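You operate a simulated robot arm through the tools that you are given. There is no shell and no other tool. Be economical: measure what you need, move in short steps, check, and stop when the job is done.

The job below is to be done with a simulated two-armed robot. You get a single attempt, and the scene is never put back.

## Task
Power up the tunnel and warm it for strong film.
Fine: Air door closed, isolator on, reset, COOL knob on, heat as the chart says. Stay till the display shows it.

The check looks at the end state, three seconds after you hand in, the way a careful person would. Anything else that was tipped, shoved, dropped, spilled or broken makes it a failure.

## Robot
Two 7-joint arms with two-finger parallel grippers on one trunk, on a base that drives. Base frame: it is fixed to the floor where the robot stands at the start and does not move with it; the origin is under the middle of the robot, x ahead of it, y to its left, z up. Readings come in cm, rad, newtons and seconds.
The left shoulder is at the start at [-8.2, 11.9, 85.1], the right one opposite. With the tool pointing down near the work surface each hand reaches from about 10 to 46 cm from the robot's upright axis, wherever it stands, measured 20 degrees to its own side. Places, roughly: air door on the tunnel [70, 0, 120]; blue button on the tunnel box [30, 70, 120]; blue cool knob [40, 60, 130]; isolator on the tunnel box [40, 50, 120]; orange display [20, 80, 150]; red heat knob [20, 80, 130]; tunnel [140, 30, 90]. Payload 3.43 kg a hand.
Tool frame (each hand has its own): the origin (TCP) lies between the finger pads and is the grasp point; the fingertips stand 3 cm ahead of it; z points along the fingers, y is the line along which they close. Largest opening 9.4 cm; finger width 2.8, thickness 1; the body of the gripper, 5 by 9.6 cm, starts 5.5 cm behind the TCP.
Orientation is that of the tool frame in the base frame, as [roll, pitch, yaw] about the fixed x, y, z axes, in that order (R = Rz(yaw) Ry(pitch) Rx(roll)). With the fingers straight down and closing along the base's y, the tool's x points along the base's -x, its y along +y and its z along -z.

## Interface
- The arms move only by the tool jog_arm. It takes "left_deltas", "right_deltas" or both (then of equal length, played together; a hand with none holds still); each is a list of rows, each a list of 6 numbers: the shift along the base's x, y, z in cm, then the turn, a rotation vector about the base's x, y, z in rad. In form: [[dx, dy, dz, ax, ay, az], ...]. A call has 1 to 10 rows; each row shifts and turns the commanded pose from where the row before left it. "left_hand" and "right_hand" are, for a hand that has rows, the closure in counts, from 0 (fully open) to 255 (shut), set as the call begins (left out, the last holds). A row lasts 0.2 s, in which the tool goes at most 5 cm and 0.15 rad; a call with a longer step from one row to the next is refused whole, and so is a gripper value outside its range. Where a pose cannot be reached the arm comes as near as it can. A force on the tool above 40 N (or 10 N above the force at the start of the call, whichever is more), or a blocked arm, ends the call early, and 0.2 s more pass. Each finger travels about 15.3 cm/s and halts on what it meets, pressing with about 21 N; the grip force reading is that of the motor and also rises with nothing between the fingers. The clock runs only during rows and for 0.2 s after the last one: add rows that do not move to give the fingers time. The reply holds the time, the measured pose of the TCP, the force on the tool along the base axes, the opening and the grip force, in the units named above and with some noise, with the torque about the TCP (base axes, N m) and any sound that the robot's microphone picked up.
- Cameras (640 x 400 px; columns grow to the right, rows downward): "scene" is now at [1.66, 5.22, 156.35]; the picture's right is [0.63, -0.78, 0.00], its down [-0.57, -0.46, -0.68] and it looks along [0.53, 0.43, -0.73] (base axes); focal length 247 px, centre (320, 200). "left" rides on the left gripper at [7.6, -1.4, -10.3] in its tool frame; the picture's right is [0.18, 0.98, 0.00], its down [-0.75, 0.14, -0.64] and it looks along [-0.63, 0.12, 0.77] (tool axes); focal length 243 px, centre (320, 200). "right" rides on the right gripper at [7.6, 1.4, -10.3] in its tool frame; the picture's right is [-0.18, 0.98, 0.00], its down [-0.75, -0.14, -0.64] and it looks along [-0.63, -0.12, 0.77] (tool axes); focal length 243 px, centre (320, 200).
- grab_frame(camera): a new picture of that camera. The clock stands still meanwhile.
- lift_body(by): slides the trunk up (or, below 0, down) by that many cm; the arms and the scene camera ride with it, the base frame stays. It gives what a move gives, with no picture.
- steer(legs): drives the robot by 1 to 6 legs, each [ahead, left, turn to the left] in cm, cm and rad, along the robot's own axes; the way and the turn of a leg run together, so that a leg with both is an arc; at most 150 cm and 3.142 rad a leg. The arms and the cameras ride along, it lands a little off, and it stops where it bumps. It gives what a move gives.
- head_to(pan, tilt): turns the head with the scene camera to pan (to the left, within 2.496 rad either way) and tilt (down, from -0.506 to 1.204), counted from straight ahead of the robot. It gives what a move gives.
- measure_at(camera, pixels): for up to 12 pixels [column, row] of the newest picture of that camera ("zoom" is the newest enlarged one), the place [x, y, z] in the base frame of the surface seen there, good to about 0.2 cm. The clock stands still meanwhile.
- inspect(camera, box): a new picture of the part [left, top, right, bottom] of that camera's present view, enlarged. The clock stands still meanwhile.
- finish_job(): hands the job in; it is judged then, once.

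Work in short steps. Measure before you move; look again where a grasp or a placing could have gone wrong, and mend it. You have 80 turns and 58 pictures in all, those below and enlarged ones among them. Open the grippers and draw the arms clear of the work before you hand the job in, unless the task says otherwise; then end with one line.

The tools are called after "Call:" as a command line: name --argument value ..., lists and objects as JSON in quotes. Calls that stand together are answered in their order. jog_arm: Moves the arms, as the interface text tells. Its arguments: {"type":"object","properties":{"left_deltas":{"type":"array"},"left_hand":{"type":"number"},"right_deltas":{"type":"array"},"right_hand":{"type":"number"}},"required":[]} The other tools are called the same way: lift_body (by) slides the trunk up or down; steer (legs) drives the base; head_to (pan, tilt) turns the head that bears the scene camera; grab_frame (camera) takes a picture; measure_at (camera, pixels) gives the place of the surface under pixels of a picture; inspect (camera, box) takes an enlarged picture of a part of a camera's view; finish_job () hands the job in.

At the start:

```text
clock: 0.0
left_ee_pos: [28.32, 32.4, 100.04]
left_ee_rot: [3.141, 0.0, 3.141]
left_wrist_force: [1.6, 0.5, 0.3]
left_ft_torque: [-0.04, 0.01, -0.02]
left_finger_gap: 9.43
left_gripper_force: 0.1
right_ee_pos: [29.8, 1.21, 99.85]
right_ee_rot: [-3.14, 0.001, 3.141]
right_wrist_force: [-0.3, 0.5, 0.2]
right_ft_torque: [-0.01, 0.03, 0.02]
right_finger_gap: 9.39
right_gripper_force: 0.1
trunk travel left (down, up): [-27.5, 6.0]
robot x, y, heading: [-0.02, 0.22, -0.003]
head pan, tilt: [0.684, 0.819]
```

scene: 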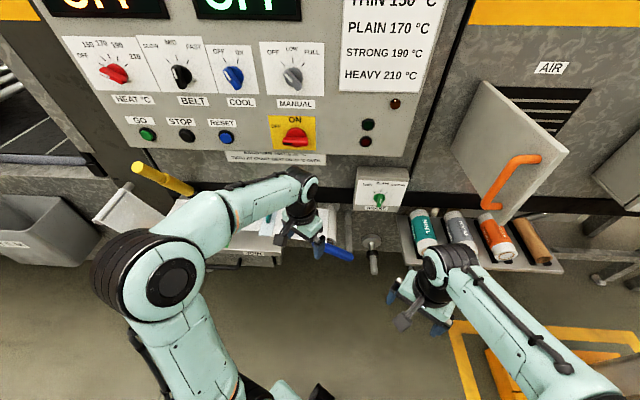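
right: 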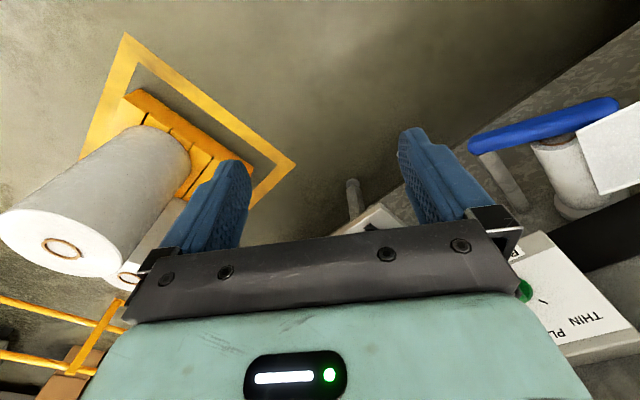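
left: 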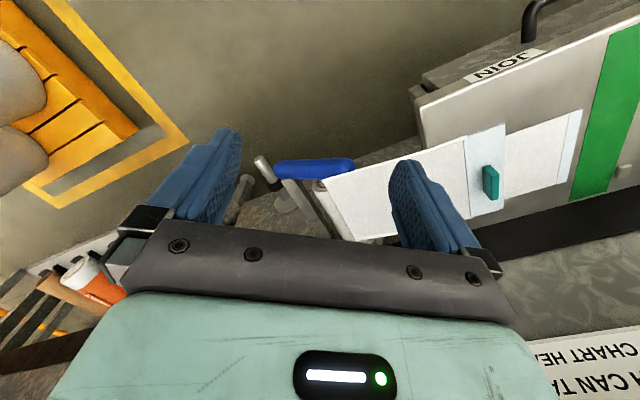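

The scene shows the panel at top left and the open air door at right (pixels ~510,150). I enlarge the panel to read its labels.

Call:
inspect --camera "scene" --box '[40, 0, 340, 180]'

Call:
inspect --camera "scene" --box '[320, 40, 620, 230]'

Call:
measure_at --camera "scene" --pixels '[[115, 74], [181, 76], [233, 78], [292, 77], [295, 138], [227, 137], [300, 100], [380, 60], [512, 160], [485, 82], [568, 152], [545, 100]]'

```text
2.13 times, centred on (190, 90) of scene
```

zoom: 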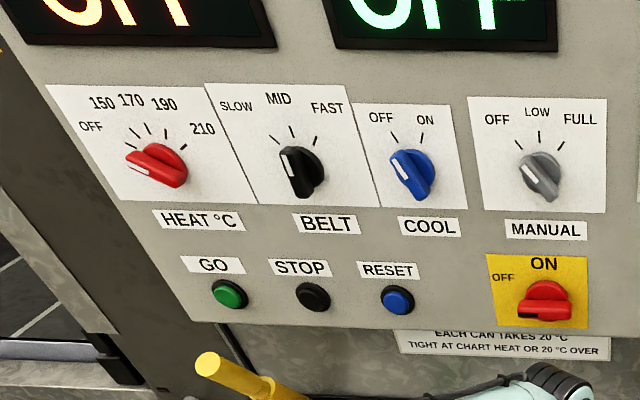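

```text
2.11 times, centred on (470, 135) of scene
```

zoom: 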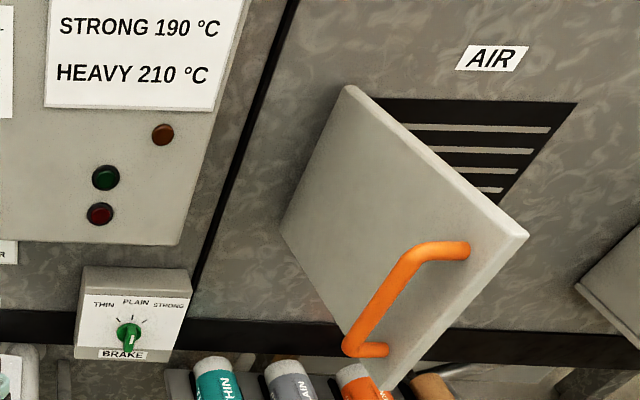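

```text
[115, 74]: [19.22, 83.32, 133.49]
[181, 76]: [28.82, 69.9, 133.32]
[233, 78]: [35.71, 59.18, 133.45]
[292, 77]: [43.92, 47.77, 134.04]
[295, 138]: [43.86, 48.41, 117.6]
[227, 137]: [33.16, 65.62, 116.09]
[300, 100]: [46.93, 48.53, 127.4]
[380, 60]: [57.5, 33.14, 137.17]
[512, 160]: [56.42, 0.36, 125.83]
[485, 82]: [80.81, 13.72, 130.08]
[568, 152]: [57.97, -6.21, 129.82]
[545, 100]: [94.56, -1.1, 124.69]
```

Heat is at OFF, COOL at OFF, isolator at OFF (left). I tilt the head up to read the displays, chart and notice.

Call:
head_to --pan 0.68 --tilt 0.3

Call:
grab_frame --camera "scene"

Call:
measure_at --camera "scene" --pixels '[[150, 150], [250, 150], [350, 150], [450, 150], [300, 250], [400, 250], [300, 50], [100, 200], [500, 250], [550, 150], [350, 300], [200, 300]]'

```text
clock: 0.9
left_ee_pos: [28.36, 32.25, 100.06]
left_ee_rot: [-3.14, 0.0, -3.142]
left_wrist_force: [-0.4, 0.0, -0.9]
left_ft_torque: [0.01, 0.04, -0.02]
left_finger_gap: 9.4
left_gripper_force: 0.1
right_ee_pos: [29.7, 1.09, 100.01]
right_ee_rot: [-3.14, -0.001, -3.142]
right_wrist_force: [0.2, -0.2, 1.0]
right_ft_torque: [-0.01, -0.03, 0.0]
right_finger_gap: 9.39
right_gripper_force: 0.0
trunk travel left (down, up): [-27.5, 6.0]
robot x, y, heading: [-0.33, -0.08, -0.003]
head pan, tilt: [0.681, 0.3]
```

```text
52 pictures are left
```

scene: 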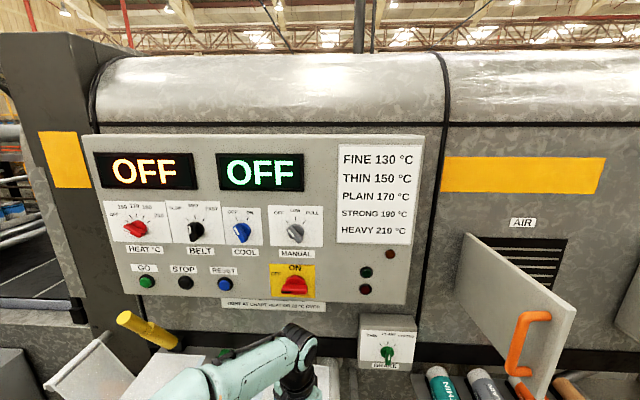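

```text
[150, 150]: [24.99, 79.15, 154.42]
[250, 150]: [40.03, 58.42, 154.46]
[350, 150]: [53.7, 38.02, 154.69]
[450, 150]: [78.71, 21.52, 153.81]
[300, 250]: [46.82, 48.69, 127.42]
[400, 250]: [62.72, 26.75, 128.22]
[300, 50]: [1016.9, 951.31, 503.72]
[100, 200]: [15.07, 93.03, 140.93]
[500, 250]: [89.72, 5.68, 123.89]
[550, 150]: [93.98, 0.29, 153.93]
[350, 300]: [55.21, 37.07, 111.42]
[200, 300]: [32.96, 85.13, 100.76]
```

Chart says STRONG 190. The panel is vertical, with its normal at about 0.61 rad heading, so I lift the trunk and turn to face it.

Call:
lift_body --by 6

Call:
steer --legs '[[0, 0, 0.613]]'

Call:
head_to --pan -0.15 --tilt 0.75

Call:
grab_frame --camera "scene"

```text
clock: 1.9
left_ee_pos: [28.21, 32.25, 106.03]
left_ee_rot: [-3.141, 0.001, 3.14]
left_wrist_force: [0.6, -0.7, 1.0]
left_ft_torque: [0.01, -0.01, -0.02]
left_finger_gap: 9.41
left_gripper_force: 0.1
right_ee_pos: [29.65, 1.25, 105.98]
right_ee_rot: [3.141, 0.0, -3.14]
right_wrist_force: [-0.2, -0.4, 0.7]
right_ft_torque: [-0.04, -0.02, 0.01]
right_finger_gap: 9.42
right_gripper_force: 0.0
trunk travel left (down, up): [-33.5, 0.0]
robot x, y, heading: [0.43, -0.05, -0.003]
head pan, tilt: [0.681, 0.3]
```

```text
clock: 4.0
left_ee_pos: [4.87, 42.69, 106.04]
left_ee_rot: [3.141, 0.002, -2.536]
left_wrist_force: [0.3, -0.3, 0.2]
left_ft_torque: [0.0, 0.03, -0.04]
left_finger_gap: 9.41
left_gripper_force: 0.1
right_ee_pos: [23.65, 17.93, 105.98]
right_ee_rot: [-3.141, -0.002, -2.535]
right_wrist_force: [-0.2, 0.0, -0.5]
right_ft_torque: [0.02, -0.01, 0.02]
right_finger_gap: 9.41
right_gripper_force: 0.1
trunk travel left (down, up): [-33.5, 0.0]
robot x, y, heading: [0.37, 0.09, 0.605]
head pan, tilt: [0.681, 0.3]
```

```text
clock: 5.2
left_ee_pos: [4.88, 42.66, 106.03]
left_ee_rot: [3.141, 0.002, -2.536]
left_wrist_force: [0.5, -0.3, -0.1]
left_ft_torque: [-0.04, -0.02, 0.0]
left_finger_gap: 9.41
left_gripper_force: 0.0
right_ee_pos: [23.82, 18.03, 105.98]
right_ee_rot: [3.142, 0.001, -2.534]
right_wrist_force: [-0.7, -0.1, -0.4]
right_ft_torque: [0.03, 0.03, 0.01]
right_finger_gap: 9.38
right_gripper_force: 0.0
trunk travel left (down, up): [-33.5, 0.0]
robot x, y, heading: [0.04, 0.06, 0.604]
head pan, tilt: [-0.15, 0.75]
```

```text
51 pictures are left
```

scene: 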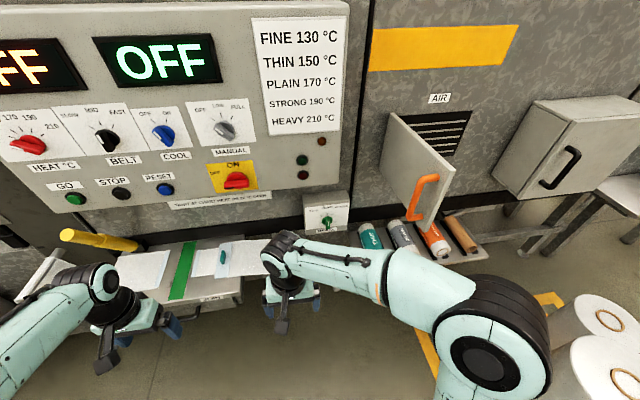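

Facing the panel now. I measure the door (pixels ~420,170), its handle, the cans and the shelf.

Call:
measure_at --camera "scene" --pixels '[[390, 118], [384, 172], [415, 160], [450, 166], [436, 178], [410, 215], [400, 145], [370, 228], [430, 230], [460, 215], [445, 252], [435, 240]]'

Call:
inspect --camera "scene" --box '[340, 80, 520, 280]'

```text
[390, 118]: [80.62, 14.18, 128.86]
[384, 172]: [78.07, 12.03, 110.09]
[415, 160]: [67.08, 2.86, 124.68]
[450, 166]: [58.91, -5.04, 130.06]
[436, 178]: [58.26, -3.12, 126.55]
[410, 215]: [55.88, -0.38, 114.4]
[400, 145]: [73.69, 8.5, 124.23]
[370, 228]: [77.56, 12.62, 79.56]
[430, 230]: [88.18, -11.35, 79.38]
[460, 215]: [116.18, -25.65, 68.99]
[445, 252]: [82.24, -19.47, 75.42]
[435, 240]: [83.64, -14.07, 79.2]
```

```text
2.00 times, centred on (430, 180) of scene
```

zoom: 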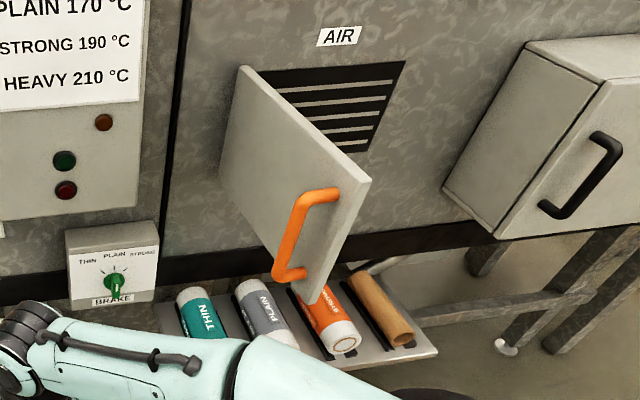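

I check the pallet rolls to the right and the floor before driving sideways.

Call:
head_to --pan -0.8 --tilt 0.9

Call:
grab_frame --camera "scene"

Call:
measure_at --camera "scene" --pixels '[[500, 200], [420, 200], [420, 150], [350, 150], [300, 300], [350, 250], [500, 300], [560, 150], [350, 100], [250, 150], [450, 120], [400, 300]]'

```text
clock: 6.2
left_ee_pos: [4.97, 42.75, 106.03]
left_ee_rot: [3.14, 0.002, -2.536]
left_wrist_force: [0.3, 0.9, -0.3]
left_ft_torque: [0.01, 0.01, -0.01]
left_finger_gap: 9.4
left_gripper_force: 0.2
right_ee_pos: [23.72, 17.92, 106.14]
right_ee_rot: [3.142, 0.002, -2.535]
right_wrist_force: [0.2, -0.5, 0.0]
right_ft_torque: [0.0, -0.02, 0.02]
right_finger_gap: 9.41
right_gripper_force: 0.1
trunk travel left (down, up): [-33.5, 0.0]
robot x, y, heading: [0.05, -0.39, 0.605]
head pan, tilt: [-0.799, 0.901]
```

```text
49 pictures are left
```

scene: 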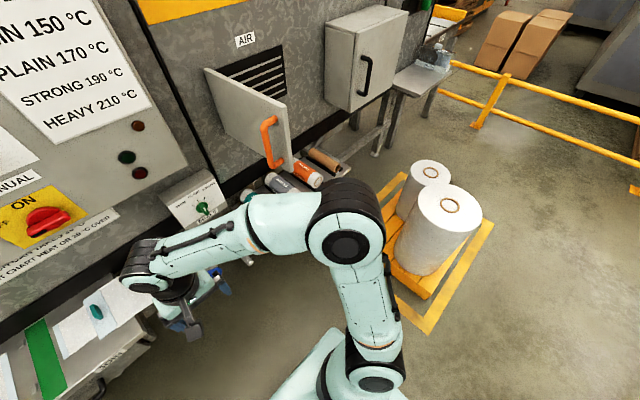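

```text
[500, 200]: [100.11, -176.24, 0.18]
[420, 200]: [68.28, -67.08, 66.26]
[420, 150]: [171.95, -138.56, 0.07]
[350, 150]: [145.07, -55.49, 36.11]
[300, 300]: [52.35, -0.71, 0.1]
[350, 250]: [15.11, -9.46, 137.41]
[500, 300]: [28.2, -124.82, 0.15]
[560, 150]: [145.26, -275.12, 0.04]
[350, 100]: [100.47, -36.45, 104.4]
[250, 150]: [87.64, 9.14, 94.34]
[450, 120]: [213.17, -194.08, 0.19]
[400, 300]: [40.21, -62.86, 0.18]
```

The pallet lies at about 75 cm or more to my right, so a 25 cm sidestep is safe. I drive 10 ahead and 25 right to face the door.

Call:
steer --legs '[[0, -25, 0], [10, 0, 0]]'

Call:
jog_arm --right_deltas '[[0, 0, 1.5, 0.0852, -0.1235, 0], [0, 0, 1.5, 0.0852, -0.1235, 0], [0, 0, 1.5, 0.0852, -0.1235, 0], [0, 0, 1.5, 0.0852, -0.1235, 0], [0, 0, 1.5, 0.0852, -0.1235, 0], [0, 0, 1.5, 0.0852, -0.1235, 0], [0, 0, 1.5, 0.0852, -0.1235, 0], [0, 0, 1.5, 0.0852, -0.1235, 0], [0, 0, 0, 0.0852, -0.1235, 0], [0, 0, 0, 0.0852, -0.1235, 0]]' --right_hand 255

Call:
head_to --pan -0.3 --tilt 0.7

Call:
grab_frame --camera "scene"

```text
clock: 9.7
left_ee_pos: [26.89, 27.92, 105.89]
left_ee_rot: [3.14, -0.001, -2.534]
left_wrist_force: [-0.3, 0.6, -0.7]
left_ft_torque: [0.01, 0.0, -0.01]
left_finger_gap: 9.41
left_gripper_force: 0.1
right_ee_pos: [45.74, 3.14, 105.95]
right_ee_rot: [3.14, -0.001, -2.534]
right_wrist_force: [-0.9, 0.7, 0.4]
right_ft_torque: [0.04, -0.02, -0.01]
right_finger_gap: 9.4
right_gripper_force: 0.1
trunk travel left (down, up): [-33.5, 0.0]
robot x, y, heading: [22.11, -14.9, 0.611]
head pan, tilt: [-0.799, 0.901]
```

```text
clock: 11.9
left_ee_pos: [26.87, 28.07, 105.95]
left_ee_rot: [-3.14, -0.001, -2.534]
left_wrist_force: [-1.0, 1.0, -0.8]
left_ft_torque: [0.0, -0.02, 0.0]
left_finger_gap: 9.39
left_gripper_force: 0.0
right_ee_pos: [45.9, 3.32, 118.15]
right_ee_rot: [-3.107, 1.502, -2.504]
right_wrist_force: [0.9, -0.3, -0.6]
right_ft_torque: [0.01, 0.03, 0.02]
right_finger_gap: 0.01
right_gripper_force: 21.0
trunk travel left (down, up): [-33.5, 0.0]
robot x, y, heading: [22.05, -14.53, 0.605]
head pan, tilt: [-0.799, 0.901]
```

```text
clock: 12.8
left_ee_pos: [26.81, 28.02, 106.02]
left_ee_rot: [-3.14, 0.002, -2.534]
left_wrist_force: [-0.2, -0.3, -0.4]
left_ft_torque: [0.0, -0.02, -0.01]
left_finger_gap: 9.4
left_gripper_force: 0.1
right_ee_pos: [45.87, 3.34, 118.03]
right_ee_rot: [-3.094, 1.5, -2.491]
right_wrist_force: [0.3, -0.4, 0.1]
right_ft_torque: [-0.02, 0.01, -0.01]
right_finger_gap: 0.0
right_gripper_force: 20.7
trunk travel left (down, up): [-33.5, 0.0]
robot x, y, heading: [21.92, -14.45, 0.606]
head pan, tilt: [-0.3, 0.7]
```

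```text
48 pictures are left
```

scene: 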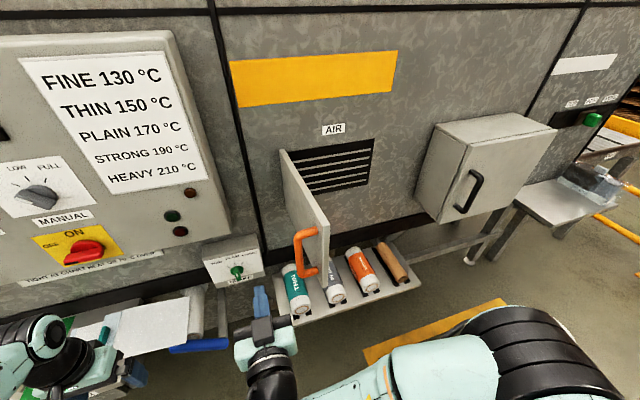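

The door's hinge is at about f 74, l −34 in the panel frame, and it stands roughly 84° open with its handle facing me. I yaw the closed right gripper to the right and bring it left of the door's outer face, past the handle.

Call:
jog_arm --right_deltas '[[0, 0, 0, 0.04, -0.058, 0], [0, 0, 0, 0, 0, -0.14], [0, 0, 0, 0, 0, -0.14], [3.12, 1.5, 0, 0, 0, -0.14], [3.12, 1.5, 0, 0, 0, -0.14], [3.12, 1.5, 0, 0, 0, -0.14], [3.12, 1.5, 0, 0, 0, 0], [3.12, 1.5, 0, 0, 0, 0], [0, 0, 0, 0, 0, 0]]'

Call:
grab_frame --camera "scene"

```text
clock: 14.8
left_ee_pos: [26.86, 28.03, 106.08]
left_ee_rot: [3.141, 0.003, -2.534]
left_wrist_force: [0.0, 0.5, -0.3]
left_ft_torque: [-0.02, -0.02, 0.02]
left_finger_gap: 9.39
left_gripper_force: 0.1
right_ee_pos: [61.36, 10.8, 117.74]
right_ee_rot: [-1.326, 1.568, -1.422]
right_wrist_force: [-0.4, -0.9, -0.5]
right_ft_torque: [0.04, 0.0, -0.02]
right_finger_gap: 0.0
right_gripper_force: 21.3
trunk travel left (down, up): [-33.5, 0.0]
robot x, y, heading: [22.42, -14.72, 0.608]
head pan, tilt: [-0.3, 0.7]
```

```text
47 pictures are left
```

scene: 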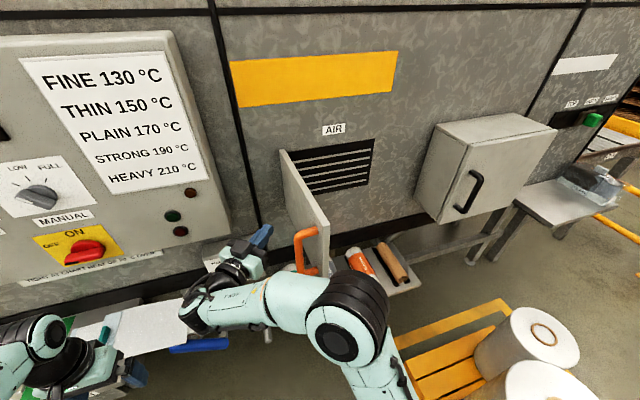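

The gripper is left of the door face at about (245,245). I sweep it right along the door's arc in small steps.

Call:
jog_arm --right_deltas '[[1.27, -1.31, 0, 0, 0, 0], [1.27, -1.31, 0, 0, 0, 0], [1.05, -1.53, 0, 0, 0, 0], [1.05, -1.53, 0, 0, 0, 0], [1.24, -1.27, 0, 0, 0, 0], [1.24, -1.27, 0, 0, 0, 0], [1.72, -1, 0, 0, 0, 0], [1.72, -1, 0, 0, 0, 0], [1.92, -0.5, 0, 0, 0, 0], [1.92, -0.5, 0, 0, 0, 0]]'

Call:
grab_frame --camera "scene"

```text
clock: 17.0
left_ee_pos: [27.01, 27.9, 106.02]
left_ee_rot: [3.141, -0.002, -2.533]
left_wrist_force: [0.3, -0.1, 0.0]
left_ft_torque: [0.01, -0.02, -0.04]
left_finger_gap: 9.39
left_gripper_force: 0.0
right_ee_pos: [75.79, -0.82, 118.03]
right_ee_rot: [-1.401, 1.568, -1.497]
right_wrist_force: [-0.2, 0.6, 0.0]
right_ft_torque: [0.03, 0.01, 0.03]
right_finger_gap: 0.0
right_gripper_force: 21.3
trunk travel left (down, up): [-33.5, 0.0]
robot x, y, heading: [21.94, -14.7, 0.606]
head pan, tilt: [-0.3, 0.7]
```

```text
46 pictures are left
```

scene: 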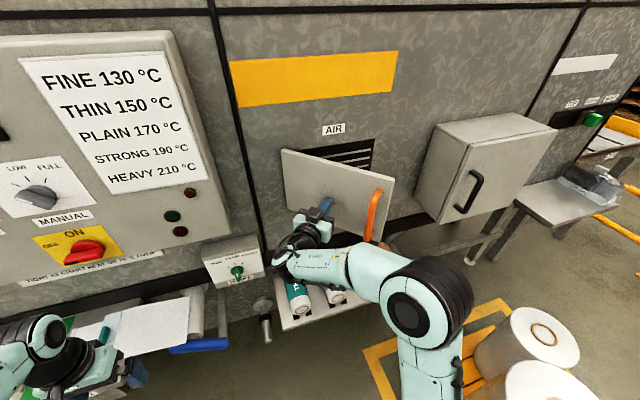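

The door is swinging in well. I continue the arc to closed.

Call:
jog_arm --right_deltas '[[1.94, 0, 0, 0, 0, 0], [1.94, 0, 0, 0, 0, 0], [1.65, 0.42, 0, 0, 0, 0], [1.65, 0.42, 0, 0, 0, 0], [1.39, 0.71, 0, 0, 0, 0], [1.39, 0.71, 0, 0, 0, 0], [0.6, 0.4, 0, 0, 0, 0], [0, 0, 0, 0, 0, 0]]'

Call:
grab_frame --camera "scene"

```text
clock: 18.8
left_ee_pos: [26.8, 28.01, 106.04]
left_ee_rot: [-3.141, 0.002, -2.535]
left_wrist_force: [0.6, -0.1, -0.3]
left_ft_torque: [0.07, 0.0, 0.03]
left_finger_gap: 9.39
left_gripper_force: 0.2
right_ee_pos: [86.36, 2.09, 117.95]
right_ee_rot: [-1.424, 1.566, -1.519]
right_wrist_force: [-0.5, -0.3, -0.1]
right_ft_torque: [-0.02, 0.01, 0.0]
right_finger_gap: 0.0
right_gripper_force: 20.7
trunk travel left (down, up): [-33.5, 0.0]
robot x, y, heading: [21.91, -14.63, 0.606]
head pan, tilt: [-0.3, 0.7]
```

```text
45 pictures are left
```

scene: 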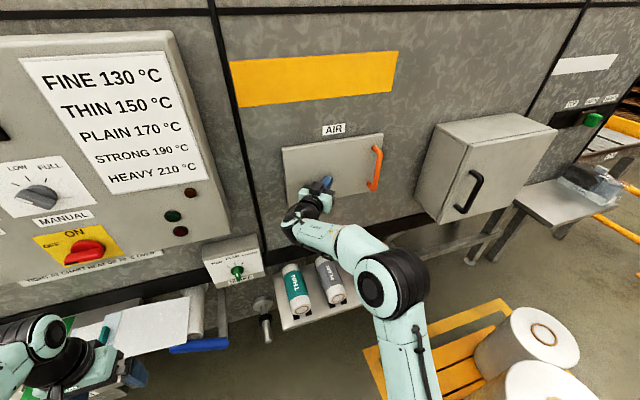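

It looks nearly shut; I keep pushing straight in until a force appears.

Call:
jog_arm --right_deltas '[[0.49, 0.34, 0, 0, 0, 0], [0.49, 0.34, 0, 0, 0, 0], [0.49, 0.34, 0, 0, 0, 0], [0.49, 0.34, 0, 0, 0, 0], [0.49, 0.34, 0, 0, 0, 0], [0.49, 0.34, 0, 0, 0, 0], [0.49, 0.34, 0, 0, 0, 0], [0.49, 0.34, 0, 0, 0, 0]]'

Call:
inspect --camera "scene" --box '[240, 90, 440, 250]'

Call:
measure_at --camera "zoom" --pixels '[[160, 220], [200, 350], [350, 200], [440, 170], [440, 280], [520, 280], [520, 330], [520, 200]]'

```text
clock: 19.4
left_ee_pos: [26.47, 27.87, 106.11]
left_ee_rot: [3.14, 0.006, -2.536]
left_wrist_force: [-0.7, 0.8, -0.4]
left_ft_torque: [0.01, 0.01, 0.02]
left_finger_gap: 9.38
left_gripper_force: 0.1
right_ee_pos: [86.56, 2.29, 118.06]
right_ee_rot: [-2.314, 1.567, -2.419]
right_wrist_force: [-29.1, -14.5, -2.0]
right_ft_torque: [0.04, 0.0, -0.29]
right_finger_gap: 0.0
right_gripper_force: 20.8
trunk travel left (down, up): [-33.5, 0.0]
robot x, y, heading: [22.02, -15.07, 0.607]
head pan, tilt: [-0.3, 0.7]
stopped in row 3 (right hand): the force on the tool passed its limit at 47 N (the readings are from after the stop); the commanded pose is now the measured one
```

```text
2.50 times, centred on (340, 170) of scene
```

zoom: 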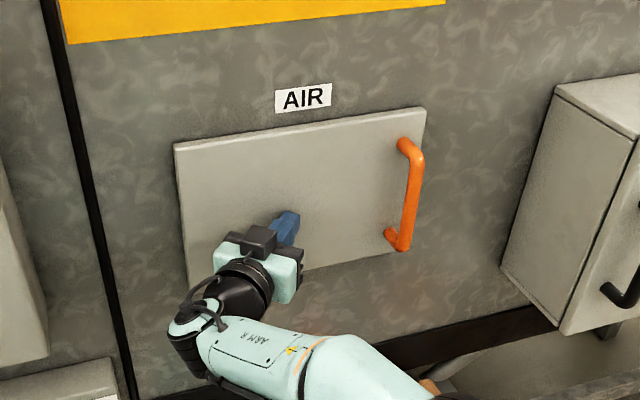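

```text
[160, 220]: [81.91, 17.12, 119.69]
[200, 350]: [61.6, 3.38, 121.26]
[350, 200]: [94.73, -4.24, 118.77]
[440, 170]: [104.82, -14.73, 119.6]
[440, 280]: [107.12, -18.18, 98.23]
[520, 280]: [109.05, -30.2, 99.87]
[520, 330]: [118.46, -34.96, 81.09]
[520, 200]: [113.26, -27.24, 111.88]
```

The door met its stop (47 N), and its face lies 2 cm off the wall plane all along, so it is closed. I withdraw the arm, straighten its yaw, and look left.

Call:
jog_arm --right_deltas '[[-2, -1.4, 0, 0, 0, 0], [-3, -2.1, 0, 0, 0, 0], [-3.5, -2.4, 0, 0, 0, 0], [-3.5, -2.4, 0, 0, 0, 0.14], [-3.5, -2.4, 0, 0, 0, 0.14], [-3.5, -2.4, 0, 0, 0, 0.14], [-3.5, -2.4, 0, 0, 0, 0.14], [-3, -2, 0, 0, 0, 0.14], [0, 0, 0, 0, 0, 0]]'

Call:
head_to --pan 0.55 --tilt 0.85

Call:
grab_frame --camera "scene"

```text
clock: 21.4
left_ee_pos: [26.86, 28.17, 105.97]
left_ee_rot: [-3.14, -0.001, -2.536]
left_wrist_force: [0.4, 0.4, 0.1]
left_ft_torque: [-0.01, 0.03, 0.0]
left_finger_gap: 9.41
left_gripper_force: 0.0
right_ee_pos: [65.76, -13.16, 121.3]
right_ee_rot: [-2.283, 1.56, -1.682]
right_wrist_force: [0.8, 0.3, 0.1]
right_ft_torque: [0.01, -0.01, 0.0]
right_finger_gap: 0.0
right_gripper_force: 21.2
right hand out of reach, approached as far as the arm can: row 7, 8
trunk travel left (down, up): [-33.5, 0.0]
robot x, y, heading: [22.13, -14.7, 0.607]
head pan, tilt: [-0.3, 0.7]
```

```text
clock: 22.6
left_ee_pos: [26.92, 27.94, 106.02]
left_ee_rot: [-3.14, 0.0, -2.537]
left_wrist_force: [-0.1, 0.1, -0.6]
left_ft_torque: [0.02, 0.0, 0.0]
left_finger_gap: 9.38
left_gripper_force: 0.0
right_ee_pos: [65.87, -13.34, 121.37]
right_ee_rot: [-2.329, 1.563, -1.734]
right_wrist_force: [1.1, 0.8, 0.5]
right_ft_torque: [-0.02, 0.04, 0.0]
right_finger_gap: 0.0
right_gripper_force: 20.6
trunk travel left (down, up): [-33.5, 0.0]
robot x, y, heading: [22.44, -14.63, 0.604]
head pan, tilt: [0.55, 0.85]
```

```text
43 pictures are left
```

scene: 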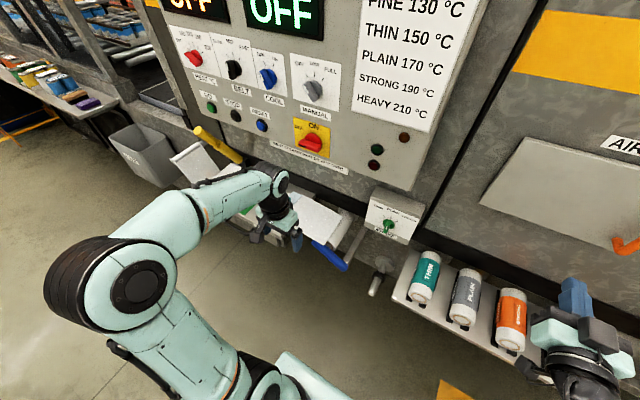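

Door shut; the right arm is back. I measure the join table, the blue handle, the bin and floor to plan the base move left.

Call:
measure_at --camera "scene" --pixels '[[335, 257], [305, 262], [345, 235], [200, 160], [215, 140], [150, 170], [375, 285], [170, 185], [235, 225], [310, 140], [266, 77], [262, 125]]'

Call:
inspect --camera "scene" --box '[160, 10, 360, 180]'

```text
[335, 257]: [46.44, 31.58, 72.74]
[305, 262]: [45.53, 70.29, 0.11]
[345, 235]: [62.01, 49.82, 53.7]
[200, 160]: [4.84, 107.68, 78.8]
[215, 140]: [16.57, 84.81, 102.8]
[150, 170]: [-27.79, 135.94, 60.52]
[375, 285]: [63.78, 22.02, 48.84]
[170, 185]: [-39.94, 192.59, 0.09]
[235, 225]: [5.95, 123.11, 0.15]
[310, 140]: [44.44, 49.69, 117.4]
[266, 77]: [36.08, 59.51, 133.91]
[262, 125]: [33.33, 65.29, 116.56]
```

```text
2.35 times, centred on (260, 95) of scene
```

zoom: 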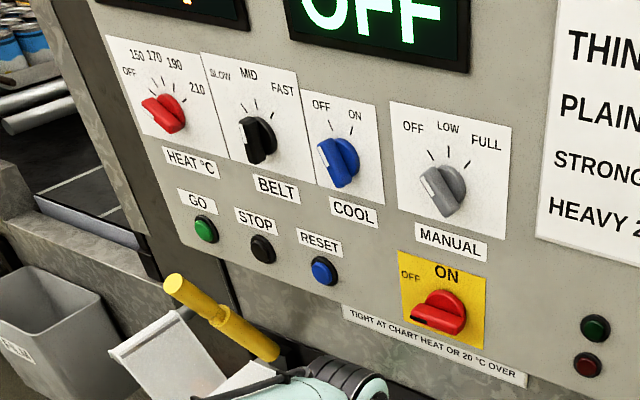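

The yellow lever (z≈103, f≈62) and blue handle (z≈73) are below my working heights. I drive 50 cm left, then turn the left tool to point horizontally at the panel.

Call:
steer --legs '[[0, 50, 0]]'

Call:
jog_arm --left_deltas '[[0, 0, 1.2, 0.0852, -0.1235, 0], [0, 0, 1.2, 0.0852, -0.1235, 0], [0, 0, 1.2, 0.0852, -0.1235, 0], [0, 0, 1.2, 0.0852, -0.1235, 0], [0, 0, 1.2, 0.0852, -0.1235, 0], [0, 0, 1.2, 0.0852, -0.1235, 0], [0, 0, 1.2, 0.0852, -0.1235, 0], [0, 0, 1.2, 0.0852, -0.1235, 0], [0, 0, 1.2, 0.0852, -0.1235, 0], [0, 0, 1.2, 0.0852, -0.1235, 0]]'

Call:
head_to --pan 0.1 --tilt 0.6

Call:
grab_frame --camera "scene"

```text
clock: 27.6
left_ee_pos: [-0.97, 69.5, 106.05]
left_ee_rot: [3.142, 0.003, -2.548]
left_wrist_force: [-0.8, -0.1, 0.1]
left_ft_torque: [0.0, -0.04, 0.03]
left_finger_gap: 9.4
left_gripper_force: 0.1
right_ee_pos: [37.51, 27.76, 121.37]
right_ee_rot: [-2.328, 1.561, -1.742]
right_wrist_force: [0.5, 0.1, 0.0]
right_ft_torque: [-0.01, 0.0, 0.02]
right_finger_gap: 0.0
right_gripper_force: 20.9
trunk travel left (down, up): [-33.5, 0.0]
robot x, y, heading: [-6.56, 26.83, 0.592]
head pan, tilt: [0.55, 0.85]
```

```text
clock: 29.8
left_ee_pos: [-1.12, 71.52, 119.67]
left_ee_rot: [3.007, 1.502, -2.675]
left_wrist_force: [-0.3, -0.1, 0.2]
left_ft_torque: [0.01, 0.0, -0.02]
left_finger_gap: 9.4
left_gripper_force: 0.0
left hand out of reach, approached as far as the arm can: row 9, 10
right_ee_pos: [37.45, 27.78, 121.38]
right_ee_rot: [-2.296, 1.561, -1.709]
right_wrist_force: [0.7, 0.9, -0.5]
right_ft_torque: [0.01, 0.02, -0.03]
right_finger_gap: 0.0
right_gripper_force: 21.1
trunk travel left (down, up): [-33.5, 0.0]
robot x, y, heading: [-6.7, 27.14, 0.592]
head pan, tilt: [0.55, 0.85]
```

```text
clock: 30.6
left_ee_pos: [-0.96, 71.52, 119.63]
left_ee_rot: [2.994, 1.499, -2.688]
left_wrist_force: [0.4, -0.1, 0.2]
left_ft_torque: [-0.02, -0.01, 0.0]
left_finger_gap: 9.42
left_gripper_force: 0.1
right_ee_pos: [37.52, 27.77, 121.38]
right_ee_rot: [-2.324, 1.563, -1.737]
right_wrist_force: [-0.6, -1.1, 0.0]
right_ft_torque: [0.0, -0.03, -0.04]
right_finger_gap: 0.0
right_gripper_force: 20.7
trunk travel left (down, up): [-33.5, 0.0]
robot x, y, heading: [-6.53, 27.14, 0.596]
head pan, tilt: [0.099, 0.6]
```

```text
41 pictures are left
```

scene: 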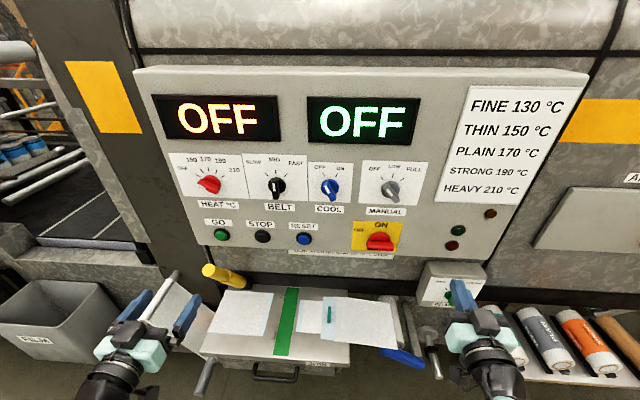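

Robot now stands well, with both tools pointing at the panel. I enlarge the panel controls and measure knob tips and faces.

Call:
inspect --camera "scene" --box '[290, 150, 450, 260]'

Call:
measure_at --camera "zoom" --pixels '[[300, 378], [360, 345], [345, 368], [410, 350], [320, 360], [395, 372], [160, 150], [150, 130], [165, 170], [270, 330], [430, 320], [60, 350]]'

```text
3.64 times, centred on (370, 205) of scene
```

zoom: 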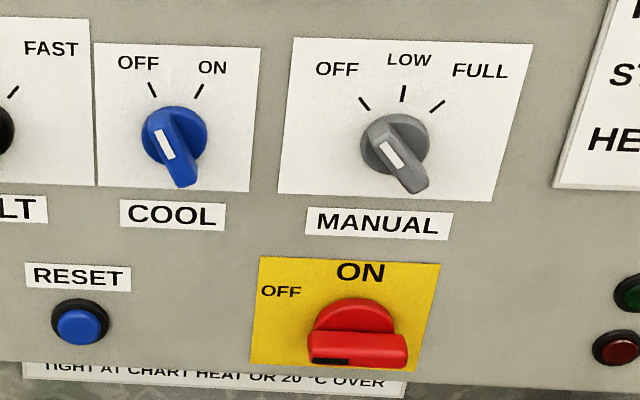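

```text
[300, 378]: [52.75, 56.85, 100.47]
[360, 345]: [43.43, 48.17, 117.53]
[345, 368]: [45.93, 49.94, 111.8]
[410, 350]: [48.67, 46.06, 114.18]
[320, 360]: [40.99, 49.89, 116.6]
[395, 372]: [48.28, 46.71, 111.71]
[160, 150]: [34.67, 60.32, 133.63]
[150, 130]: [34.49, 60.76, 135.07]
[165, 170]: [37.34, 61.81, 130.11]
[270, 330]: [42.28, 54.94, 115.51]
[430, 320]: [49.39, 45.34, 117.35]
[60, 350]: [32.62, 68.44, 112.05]
```

The isolator's bar is horizontal (centre ≈ l 14.6, z 117.3, front ≈ 62.5 in depth) with its mark left at OFF. I bring the right hand in front of it, rolled 90° so the fingers close vertically, half open.

Call:
jog_arm --right_deltas '[[-0.08, 1.57, -0.4, -0.12, -0.084, 0], [-0.08, 1.57, -0.4, -0.12, -0.084, 0], [-0.08, 1.57, -0.4, -0.12, -0.084, 0], [-0.08, 1.57, -0.4, -0.12, -0.084, 0], [-0.08, 1.57, -0.4, -0.12, -0.084, 0], [-0.08, 1.57, -0.4, -0.12, -0.084, 0], [-0.08, 1.57, -0.4, -0.12, -0.084, 0], [-0.08, 1.57, -0.4, -0.12, -0.084, 0], [-0.08, 1.57, -0.4, -0.12, -0.084, 0], [-0.08, 1.57, -0.4, -0.12, -0.084, 0]]' --right_hand 110

Call:
grab_frame --camera "scene"

Call:
grab_frame --camera "right"

```text
clock: 32.9
left_ee_pos: [-0.99, 71.5, 119.6]
left_ee_rot: [2.998, 1.499, -2.685]
left_wrist_force: [-0.7, -0.1, -0.1]
left_ft_torque: [-0.02, 0.03, -0.01]
left_finger_gap: 9.42
left_gripper_force: 0.1
right_ee_pos: [36.8, 43.68, 117.36]
right_ee_rot: [-1.546, 0.098, -0.967]
right_wrist_force: [-0.9, 0.0, 0.2]
right_ft_torque: [-0.01, 0.01, 0.07]
right_finger_gap: 5.34
right_gripper_force: 0.0
trunk travel left (down, up): [-33.5, 0.0]
robot x, y, heading: [-6.43, 26.74, 0.59]
head pan, tilt: [0.099, 0.6]
```

```text
39 pictures are left
```

scene: 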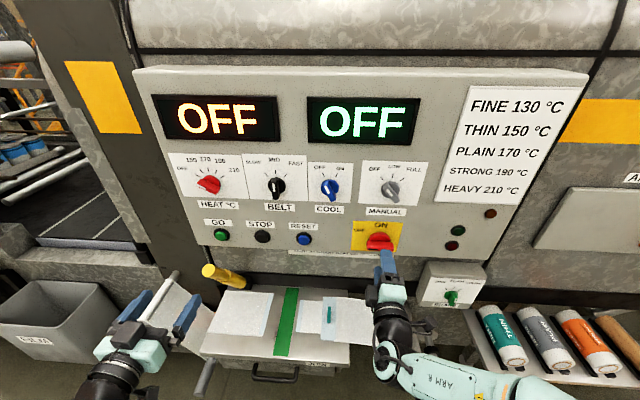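

```text
38 pictures are left
```

right: 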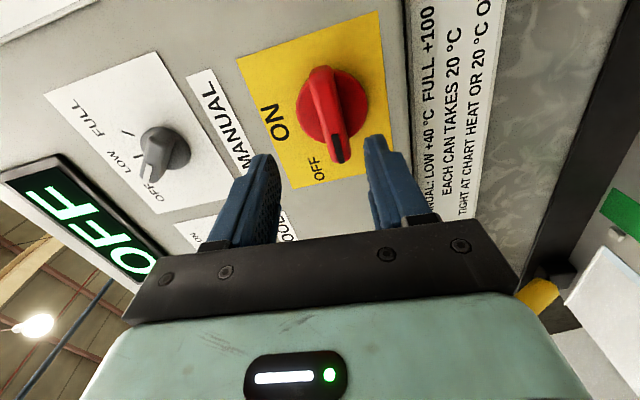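

The hand is in front of the isolator with 0.1 rad of roll still missing. I measure the bar from the right camera.

Call:
measure_at --camera "right" --pixels '[[322, 75], [330, 110], [340, 150], [320, 110], [340, 110], [352, 110], [365, 90], [310, 110], [325, 130]]'

Call:
inspect --camera "right" --box '[400, 0, 520, 220]'

```text
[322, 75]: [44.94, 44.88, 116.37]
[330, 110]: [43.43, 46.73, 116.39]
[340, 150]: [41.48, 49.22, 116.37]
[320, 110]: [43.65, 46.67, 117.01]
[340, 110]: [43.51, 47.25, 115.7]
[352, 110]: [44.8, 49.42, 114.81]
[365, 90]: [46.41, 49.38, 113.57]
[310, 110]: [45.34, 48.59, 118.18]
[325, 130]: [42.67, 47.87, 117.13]
```

```text
1.82 times, centred on (460, 110) of right
```

zoom: 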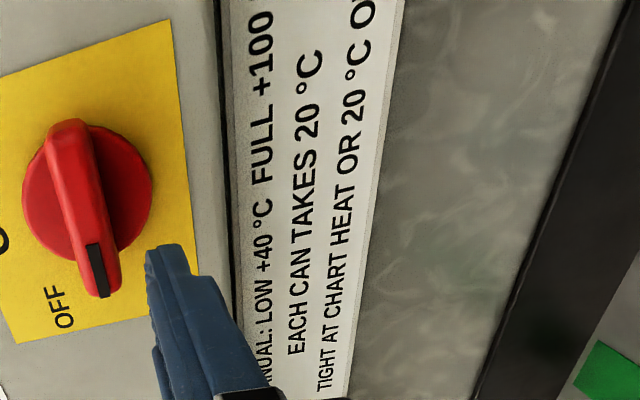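

The bar is centred at about l 14, z 116.4, thickness 1.6, front at f 62.3. I correct roll and height, advance with fingers straddling, and close.

Call:
jog_arm --right_deltas '[[0.3, -0.2, -0.96, -0.08, -0.056, 0], [1.3, 0.75, 0, 0, 0, 0], [1.3, 0.75, 0, 0, 0, 0], [1.3, 0.8, 0, 0, 0, 0], [1.2, 0.8, 0, 0, 0, 0], [0, 0, 0, 0, 0, 0]]'

Call:
grab_frame --camera "right"

```text
clock: 34.2
left_ee_pos: [-0.93, 71.45, 119.6]
left_ee_rot: [2.994, 1.498, -2.688]
left_wrist_force: [-0.3, 0.3, -0.1]
left_ft_torque: [0.02, 0.03, -0.02]
left_finger_gap: 9.39
left_gripper_force: 0.0
right_ee_pos: [42.01, 46.22, 116.33]
right_ee_rot: [-1.546, 0.002, -0.967]
right_wrist_force: [1.2, -0.5, 0.3]
right_ft_torque: [-0.03, 0.03, 0.01]
right_finger_gap: 5.34
right_gripper_force: 0.1
trunk travel left (down, up): [-33.5, 0.0]
robot x, y, heading: [-6.39, 26.75, 0.593]
head pan, tilt: [0.099, 0.6]
```

```text
36 pictures are left
```

right: 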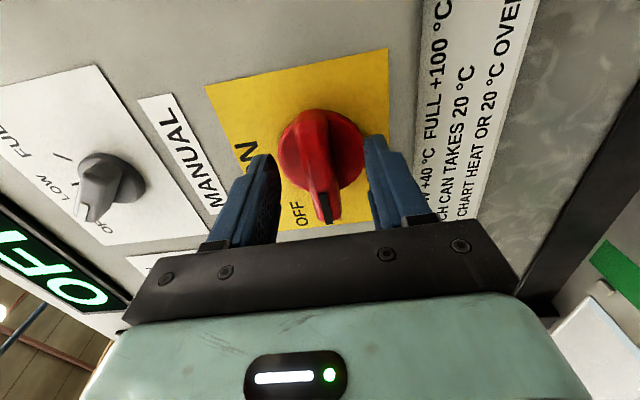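

The fingers straddle the bar symmetrically. I close gently and check.

Call:
jog_arm --right_deltas '[[0, 0, 0, 0, 0, 0], [0, 0, 0, 0, 0, 0], [0, 0, 0, 0, 0, 0]]' --right_hand 230

```text
clock: 35.0
left_ee_pos: [-0.97, 71.48, 119.56]
left_ee_rot: [2.993, 1.499, -2.687]
left_wrist_force: [1.0, 0.2, -0.2]
left_ft_torque: [0.01, -0.02, 0.03]
left_finger_gap: 9.41
left_gripper_force: 0.1
right_ee_pos: [42.11, 46.16, 116.49]
right_ee_rot: [-1.544, 0.002, -0.968]
right_wrist_force: [0.7, 1.4, 5.8]
right_ft_torque: [-0.34, 0.55, 0.0]
right_finger_gap: 1.82
right_gripper_force: 44.7
trunk travel left (down, up): [-33.5, 0.0]
robot x, y, heading: [-6.4, 27.28, 0.591]
head pan, tilt: [0.099, 0.6]
```

Gripped (1.82 cm). I turn it clockwise toward ON.

Call:
jog_arm --right_deltas '[[0, 0, 0, 0.115, 0.08, 0], [0, 0, 0, 0.115, 0.08, 0], [0, 0, 0, 0.115, 0.08, 0], [0, 0, 0, 0.115, 0.08, 0], [0, 0, 0, 0.115, 0.08, 0], [0, 0, 0, 0.115, 0.08, 0], [0, 0, 0, 0.115, 0.08, 0], [0, 0, 0, 0.115, 0.08, 0], [0, 0, 0, 0.115, 0.08, 0], [0, 0, 0, 0.115, 0.08, 0]]'

```text
clock: 37.2
left_ee_pos: [-0.93, 71.72, 119.52]
left_ee_rot: [3.012, 1.496, -2.671]
left_wrist_force: [-0.2, 0.5, -0.3]
left_ft_torque: [-0.04, 0.0, 0.02]
left_finger_gap: 9.37
left_gripper_force: 0.0
right_ee_pos: [41.69, 46.68, 115.99]
right_ee_rot: [-1.638, 1.402, -1.046]
right_wrist_force: [-7.0, 9.9, -26.2]
right_ft_torque: [-0.17, 0.22, 1.15]
right_finger_gap: 1.81
right_gripper_force: 44.8
trunk travel left (down, up): [-33.5, 0.0]
robot x, y, heading: [-6.28, 26.7, 0.594]
head pan, tilt: [0.099, 0.6]
```

It has turned about 1.4 rad, with the knob's axis pulling the hand slightly down. I finish the last 0.17 rad while easing 0.4 cm down.

Call:
jog_arm --right_deltas '[[0, 0, -0.2, 0.07, 0.049, 0], [0, 0, -0.2, 0.07, 0.049, 0], [0, 0, 0, 0, 0, 0]]'

Call:
inspect --camera "scene" --box '[150, 80, 470, 270]'

Call:
grab_frame --camera "right"

```text
clock: 38.0
left_ee_pos: [-1.13, 71.63, 119.59]
left_ee_rot: [3.019, 1.499, -2.662]
left_wrist_force: [-0.7, -0.3, -0.1]
left_ft_torque: [0.01, 0.01, -0.03]
left_finger_gap: 9.4
left_gripper_force: 0.0
right_ee_pos: [41.74, 46.78, 115.91]
right_ee_rot: [3.009, 1.563, -2.683]
right_wrist_force: [-11.0, 11.2, -12.4]
right_ft_torque: [-0.86, 0.77, 1.25]
right_finger_gap: 1.84
right_gripper_force: 44.7
trunk travel left (down, up): [-33.5, 0.0]
robot x, y, heading: [-6.5, 26.97, 0.594]
head pan, tilt: [0.099, 0.6]
```

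```text
2.00 times, centred on (310, 175) of scene
```

zoom: 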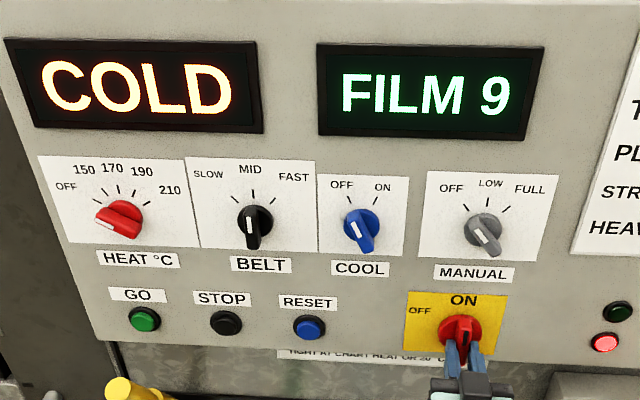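

```text
34 pictures are left
```

right: 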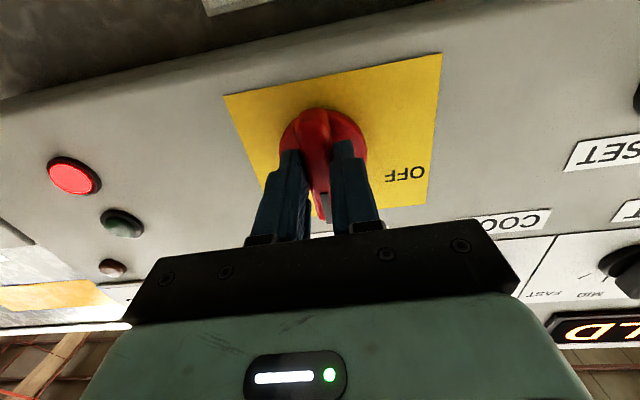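

Isolator is ON: display shows COLD and a red lamp is lit, awaiting reset. I release and back the right hand off while bringing the closed left hand in front of the RESET button.

Call:
jog_arm --right_deltas '[[0, 0, 0, 0, 0, 0], [0, 0, 0, 0, 0, 0], [0, 0, 0, 0, 0, 0], [-2, -1.4, 0, 0, 0, 0], [-2, -1.4, 0, 0, 0, 0], [-2, -1.4, 0, 0, 0, 0], [-1, -0.7, 0, 0, 0, 0], [0, 0, 0, 0, 0, 0], [0, 0, 0, 0, 0, 0]]' --left_deltas '[[0, -2, -0.41, 0.04, -0.058, 0], [2, -2.5, -0.41, 0, 0, 0], [3.8, -1.5, -0.41, 0, 0, 0], [3.8, -1, -0.41, 0, 0, 0], [3.8, -1, -0.41, 0, 0, 0], [3.8, -1, -0.41, 0, 0, 0], [3.8, -0.8, -0.41, 0, 0, 0], [3.8, 0, -0.41, 0, 0, 0], [3.8, 0, 0, 0, 0, 0]]' --right_hand 100 --left_hand 255

Call:
grab_frame --camera "scene"

```text
clock: 40.0
left_ee_pos: [27.71, 66.15, 119.8]
left_ee_rot: [1.45, 1.562, 2.051]
left_wrist_force: [-0.7, -1.0, -0.1]
left_ft_torque: [0.01, -0.04, -0.01]
left_finger_gap: 0.0
left_gripper_force: 21.7
left hand out of reach, approached as far as the arm can: row 1, 2, 3
right_ee_pos: [35.03, 41.46, 115.95]
right_ee_rot: [2.426, 1.566, 3.01]
right_wrist_force: [-0.2, 0.1, -0.3]
right_ft_torque: [0.0, -0.02, -0.01]
right_finger_gap: 5.7
right_gripper_force: 0.0
trunk travel left (down, up): [-33.5, 0.0]
robot x, y, heading: [-6.43, 27.05, 0.599]
head pan, tilt: [0.099, 0.6]
```

```text
33 pictures are left
```

scene: 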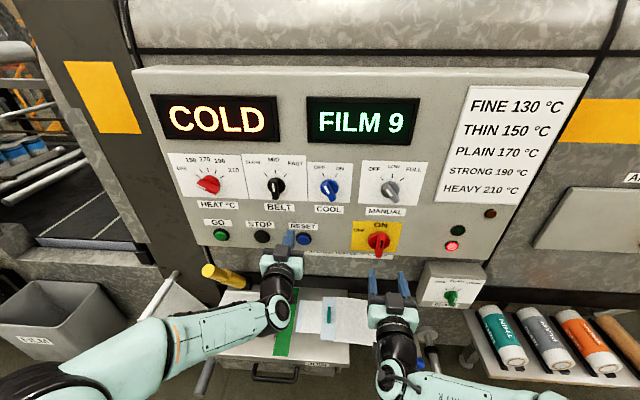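

Left fingertip is at about (288,238), just left of and above RESET (304,239). I measure the button before aligning.

Call:
measure_at --camera "scene" --pixels '[[304, 239], [302, 241], [306, 240], [304, 236], [222, 234], [262, 235], [315, 225]]'

Call:
jog_arm --left_deltas '[[-1.64, -1.15, 0, 0, 0, 0], [0.5, -1.0, -1.2, 0, 0, 0], [0.6, -1.1, -1.2, 0, 0, 0], [0.6, -1.2, -1.2, 0, 0, 0], [0, 0, 0, 0, 0, 0]]'

Call:
grab_frame --camera "left"

```text
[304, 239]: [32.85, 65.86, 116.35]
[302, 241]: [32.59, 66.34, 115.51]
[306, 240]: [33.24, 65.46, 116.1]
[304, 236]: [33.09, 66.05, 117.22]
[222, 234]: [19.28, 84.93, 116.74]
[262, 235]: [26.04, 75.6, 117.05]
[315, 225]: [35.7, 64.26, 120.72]
```

```text
clock: 41.2
left_ee_pos: [27.99, 61.79, 116.09]
left_ee_rot: [1.449, 1.562, 2.051]
left_wrist_force: [0.4, 0.2, -0.7]
left_ft_torque: [-0.02, 0.0, 0.05]
left_finger_gap: 0.0
left_gripper_force: 20.7
right_ee_pos: [35.08, 41.42, 115.85]
right_ee_rot: [2.45, 1.566, 3.035]
right_wrist_force: [0.8, 0.0, 0.1]
right_ft_torque: [-0.01, -0.01, 0.0]
right_finger_gap: 5.71
right_gripper_force: 0.1
trunk travel left (down, up): [-33.5, 0.0]
robot x, y, heading: [-6.85, 26.63, 0.594]
head pan, tilt: [0.099, 0.6]
```

```text
32 pictures are left
```

left: 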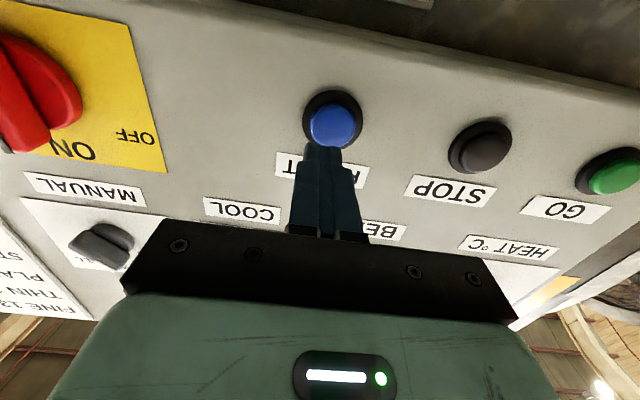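

The button centre is at (32.9, 65.9, 116.2), 0.5 cm left of my tip line. I advance and press in small steps.

Call:
jog_arm --left_deltas '[[0.5, 1.0, 0.1, 0, 0, 0], [0.8, 0.57, 0, 0, 0, 0], [0.62, 0.43, 0, 0, 0, 0], [0.25, 0.17, 0, 0, 0, 0], [0.25, 0.17, 0, 0, 0, 0], [0.25, 0.17, 0, 0, 0, 0], [0.25, 0.17, 0, 0, 0, 0], [0.25, 0.17, 0, 0, 0, 0], [0.25, 0.17, 0, 0, 0, 0]]'

Call:
grab_frame --camera "scene"

```text
clock: 43.2
left_ee_pos: [31.08, 64.63, 116.44]
left_ee_rot: [1.583, 1.56, 2.188]
left_wrist_force: [-17.6, -10.1, -4.6]
left_ft_torque: [-0.09, 0.18, 0.09]
left_finger_gap: 0.0
left_gripper_force: 21.2
right_ee_pos: [34.64, 41.38, 115.97]
right_ee_rot: [2.122, 1.568, 2.703]
right_wrist_force: [0.3, 0.0, 0.3]
right_ft_torque: [-0.01, 0.02, 0.0]
right_finger_gap: 5.7
right_gripper_force: 0.1
trunk travel left (down, up): [-33.5, 0.0]
robot x, y, heading: [-6.36, 26.85, 0.59]
head pan, tilt: [0.099, 0.6]
heard: click
```

```text
31 pictures are left
```

scene: 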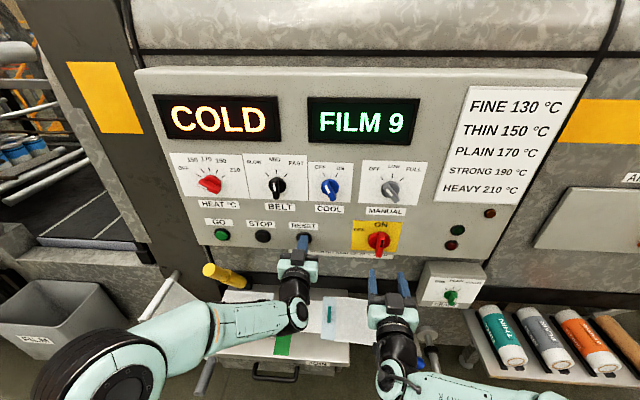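

Click heard and the red lamp went out: reset done. I back off and move the left hand, half open and rolled −0.5 rad, in front of COOL.

Call:
jog_arm --left_deltas '[[-2.2, -1.5, 0, 0, 0, 0], [-2.2, -1.5, 0, 0, 0, 0], [-2.2, -1.6, 0, 0, 0, 0], [0.6, -0.9, 3, -0.107, -0.0745, 0], [0.6, -0.9, 3, -0.107, -0.0745, 0], [0.7, -0.9, 3, -0.107, -0.0745, 0], [0.7, -0.9, 3, -0.107, -0.0745, 0], [0.7, -0.9, 3, 0, 0, 0], [0.7, -1, 2.3, 0, 0, 0], [0, 0, 0, 0, 0, 0]]' --left_hand 110

Call:
grab_frame --camera "left"

Call:
inspect --camera "scene" --box '[150, 80, 470, 270]'

```text
clock: 45.5
left_ee_pos: [28.92, 54.58, 133.77]
left_ee_rot: [-1.564, 1.06, -0.959]
left_wrist_force: [0.8, 0.0, -0.1]
left_ft_torque: [-0.04, 0.01, -0.01]
left_finger_gap: 5.36
left_gripper_force: 0.0
right_ee_pos: [35.05, 41.57, 115.93]
right_ee_rot: [2.454, 1.564, 3.039]
right_wrist_force: [-0.1, 0.3, -0.7]
right_ft_torque: [0.03, -0.01, 0.04]
right_finger_gap: 5.7
right_gripper_force: 0.1
trunk travel left (down, up): [-33.5, 0.0]
robot x, y, heading: [-6.31, 27.39, 0.593]
head pan, tilt: [0.099, 0.6]
```

```text
30 pictures are left
```

left: 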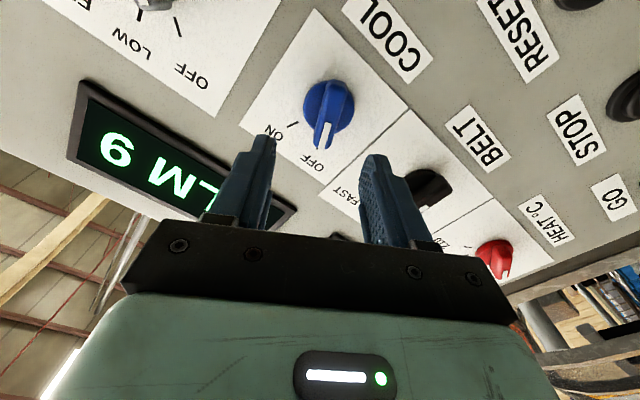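

```text
2.00 times, centred on (310, 175) of scene
```

zoom: 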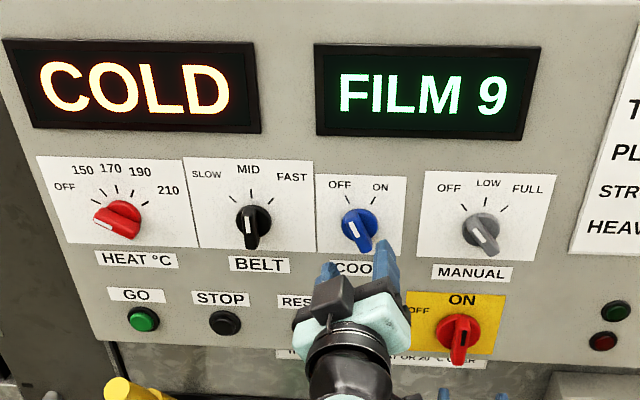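

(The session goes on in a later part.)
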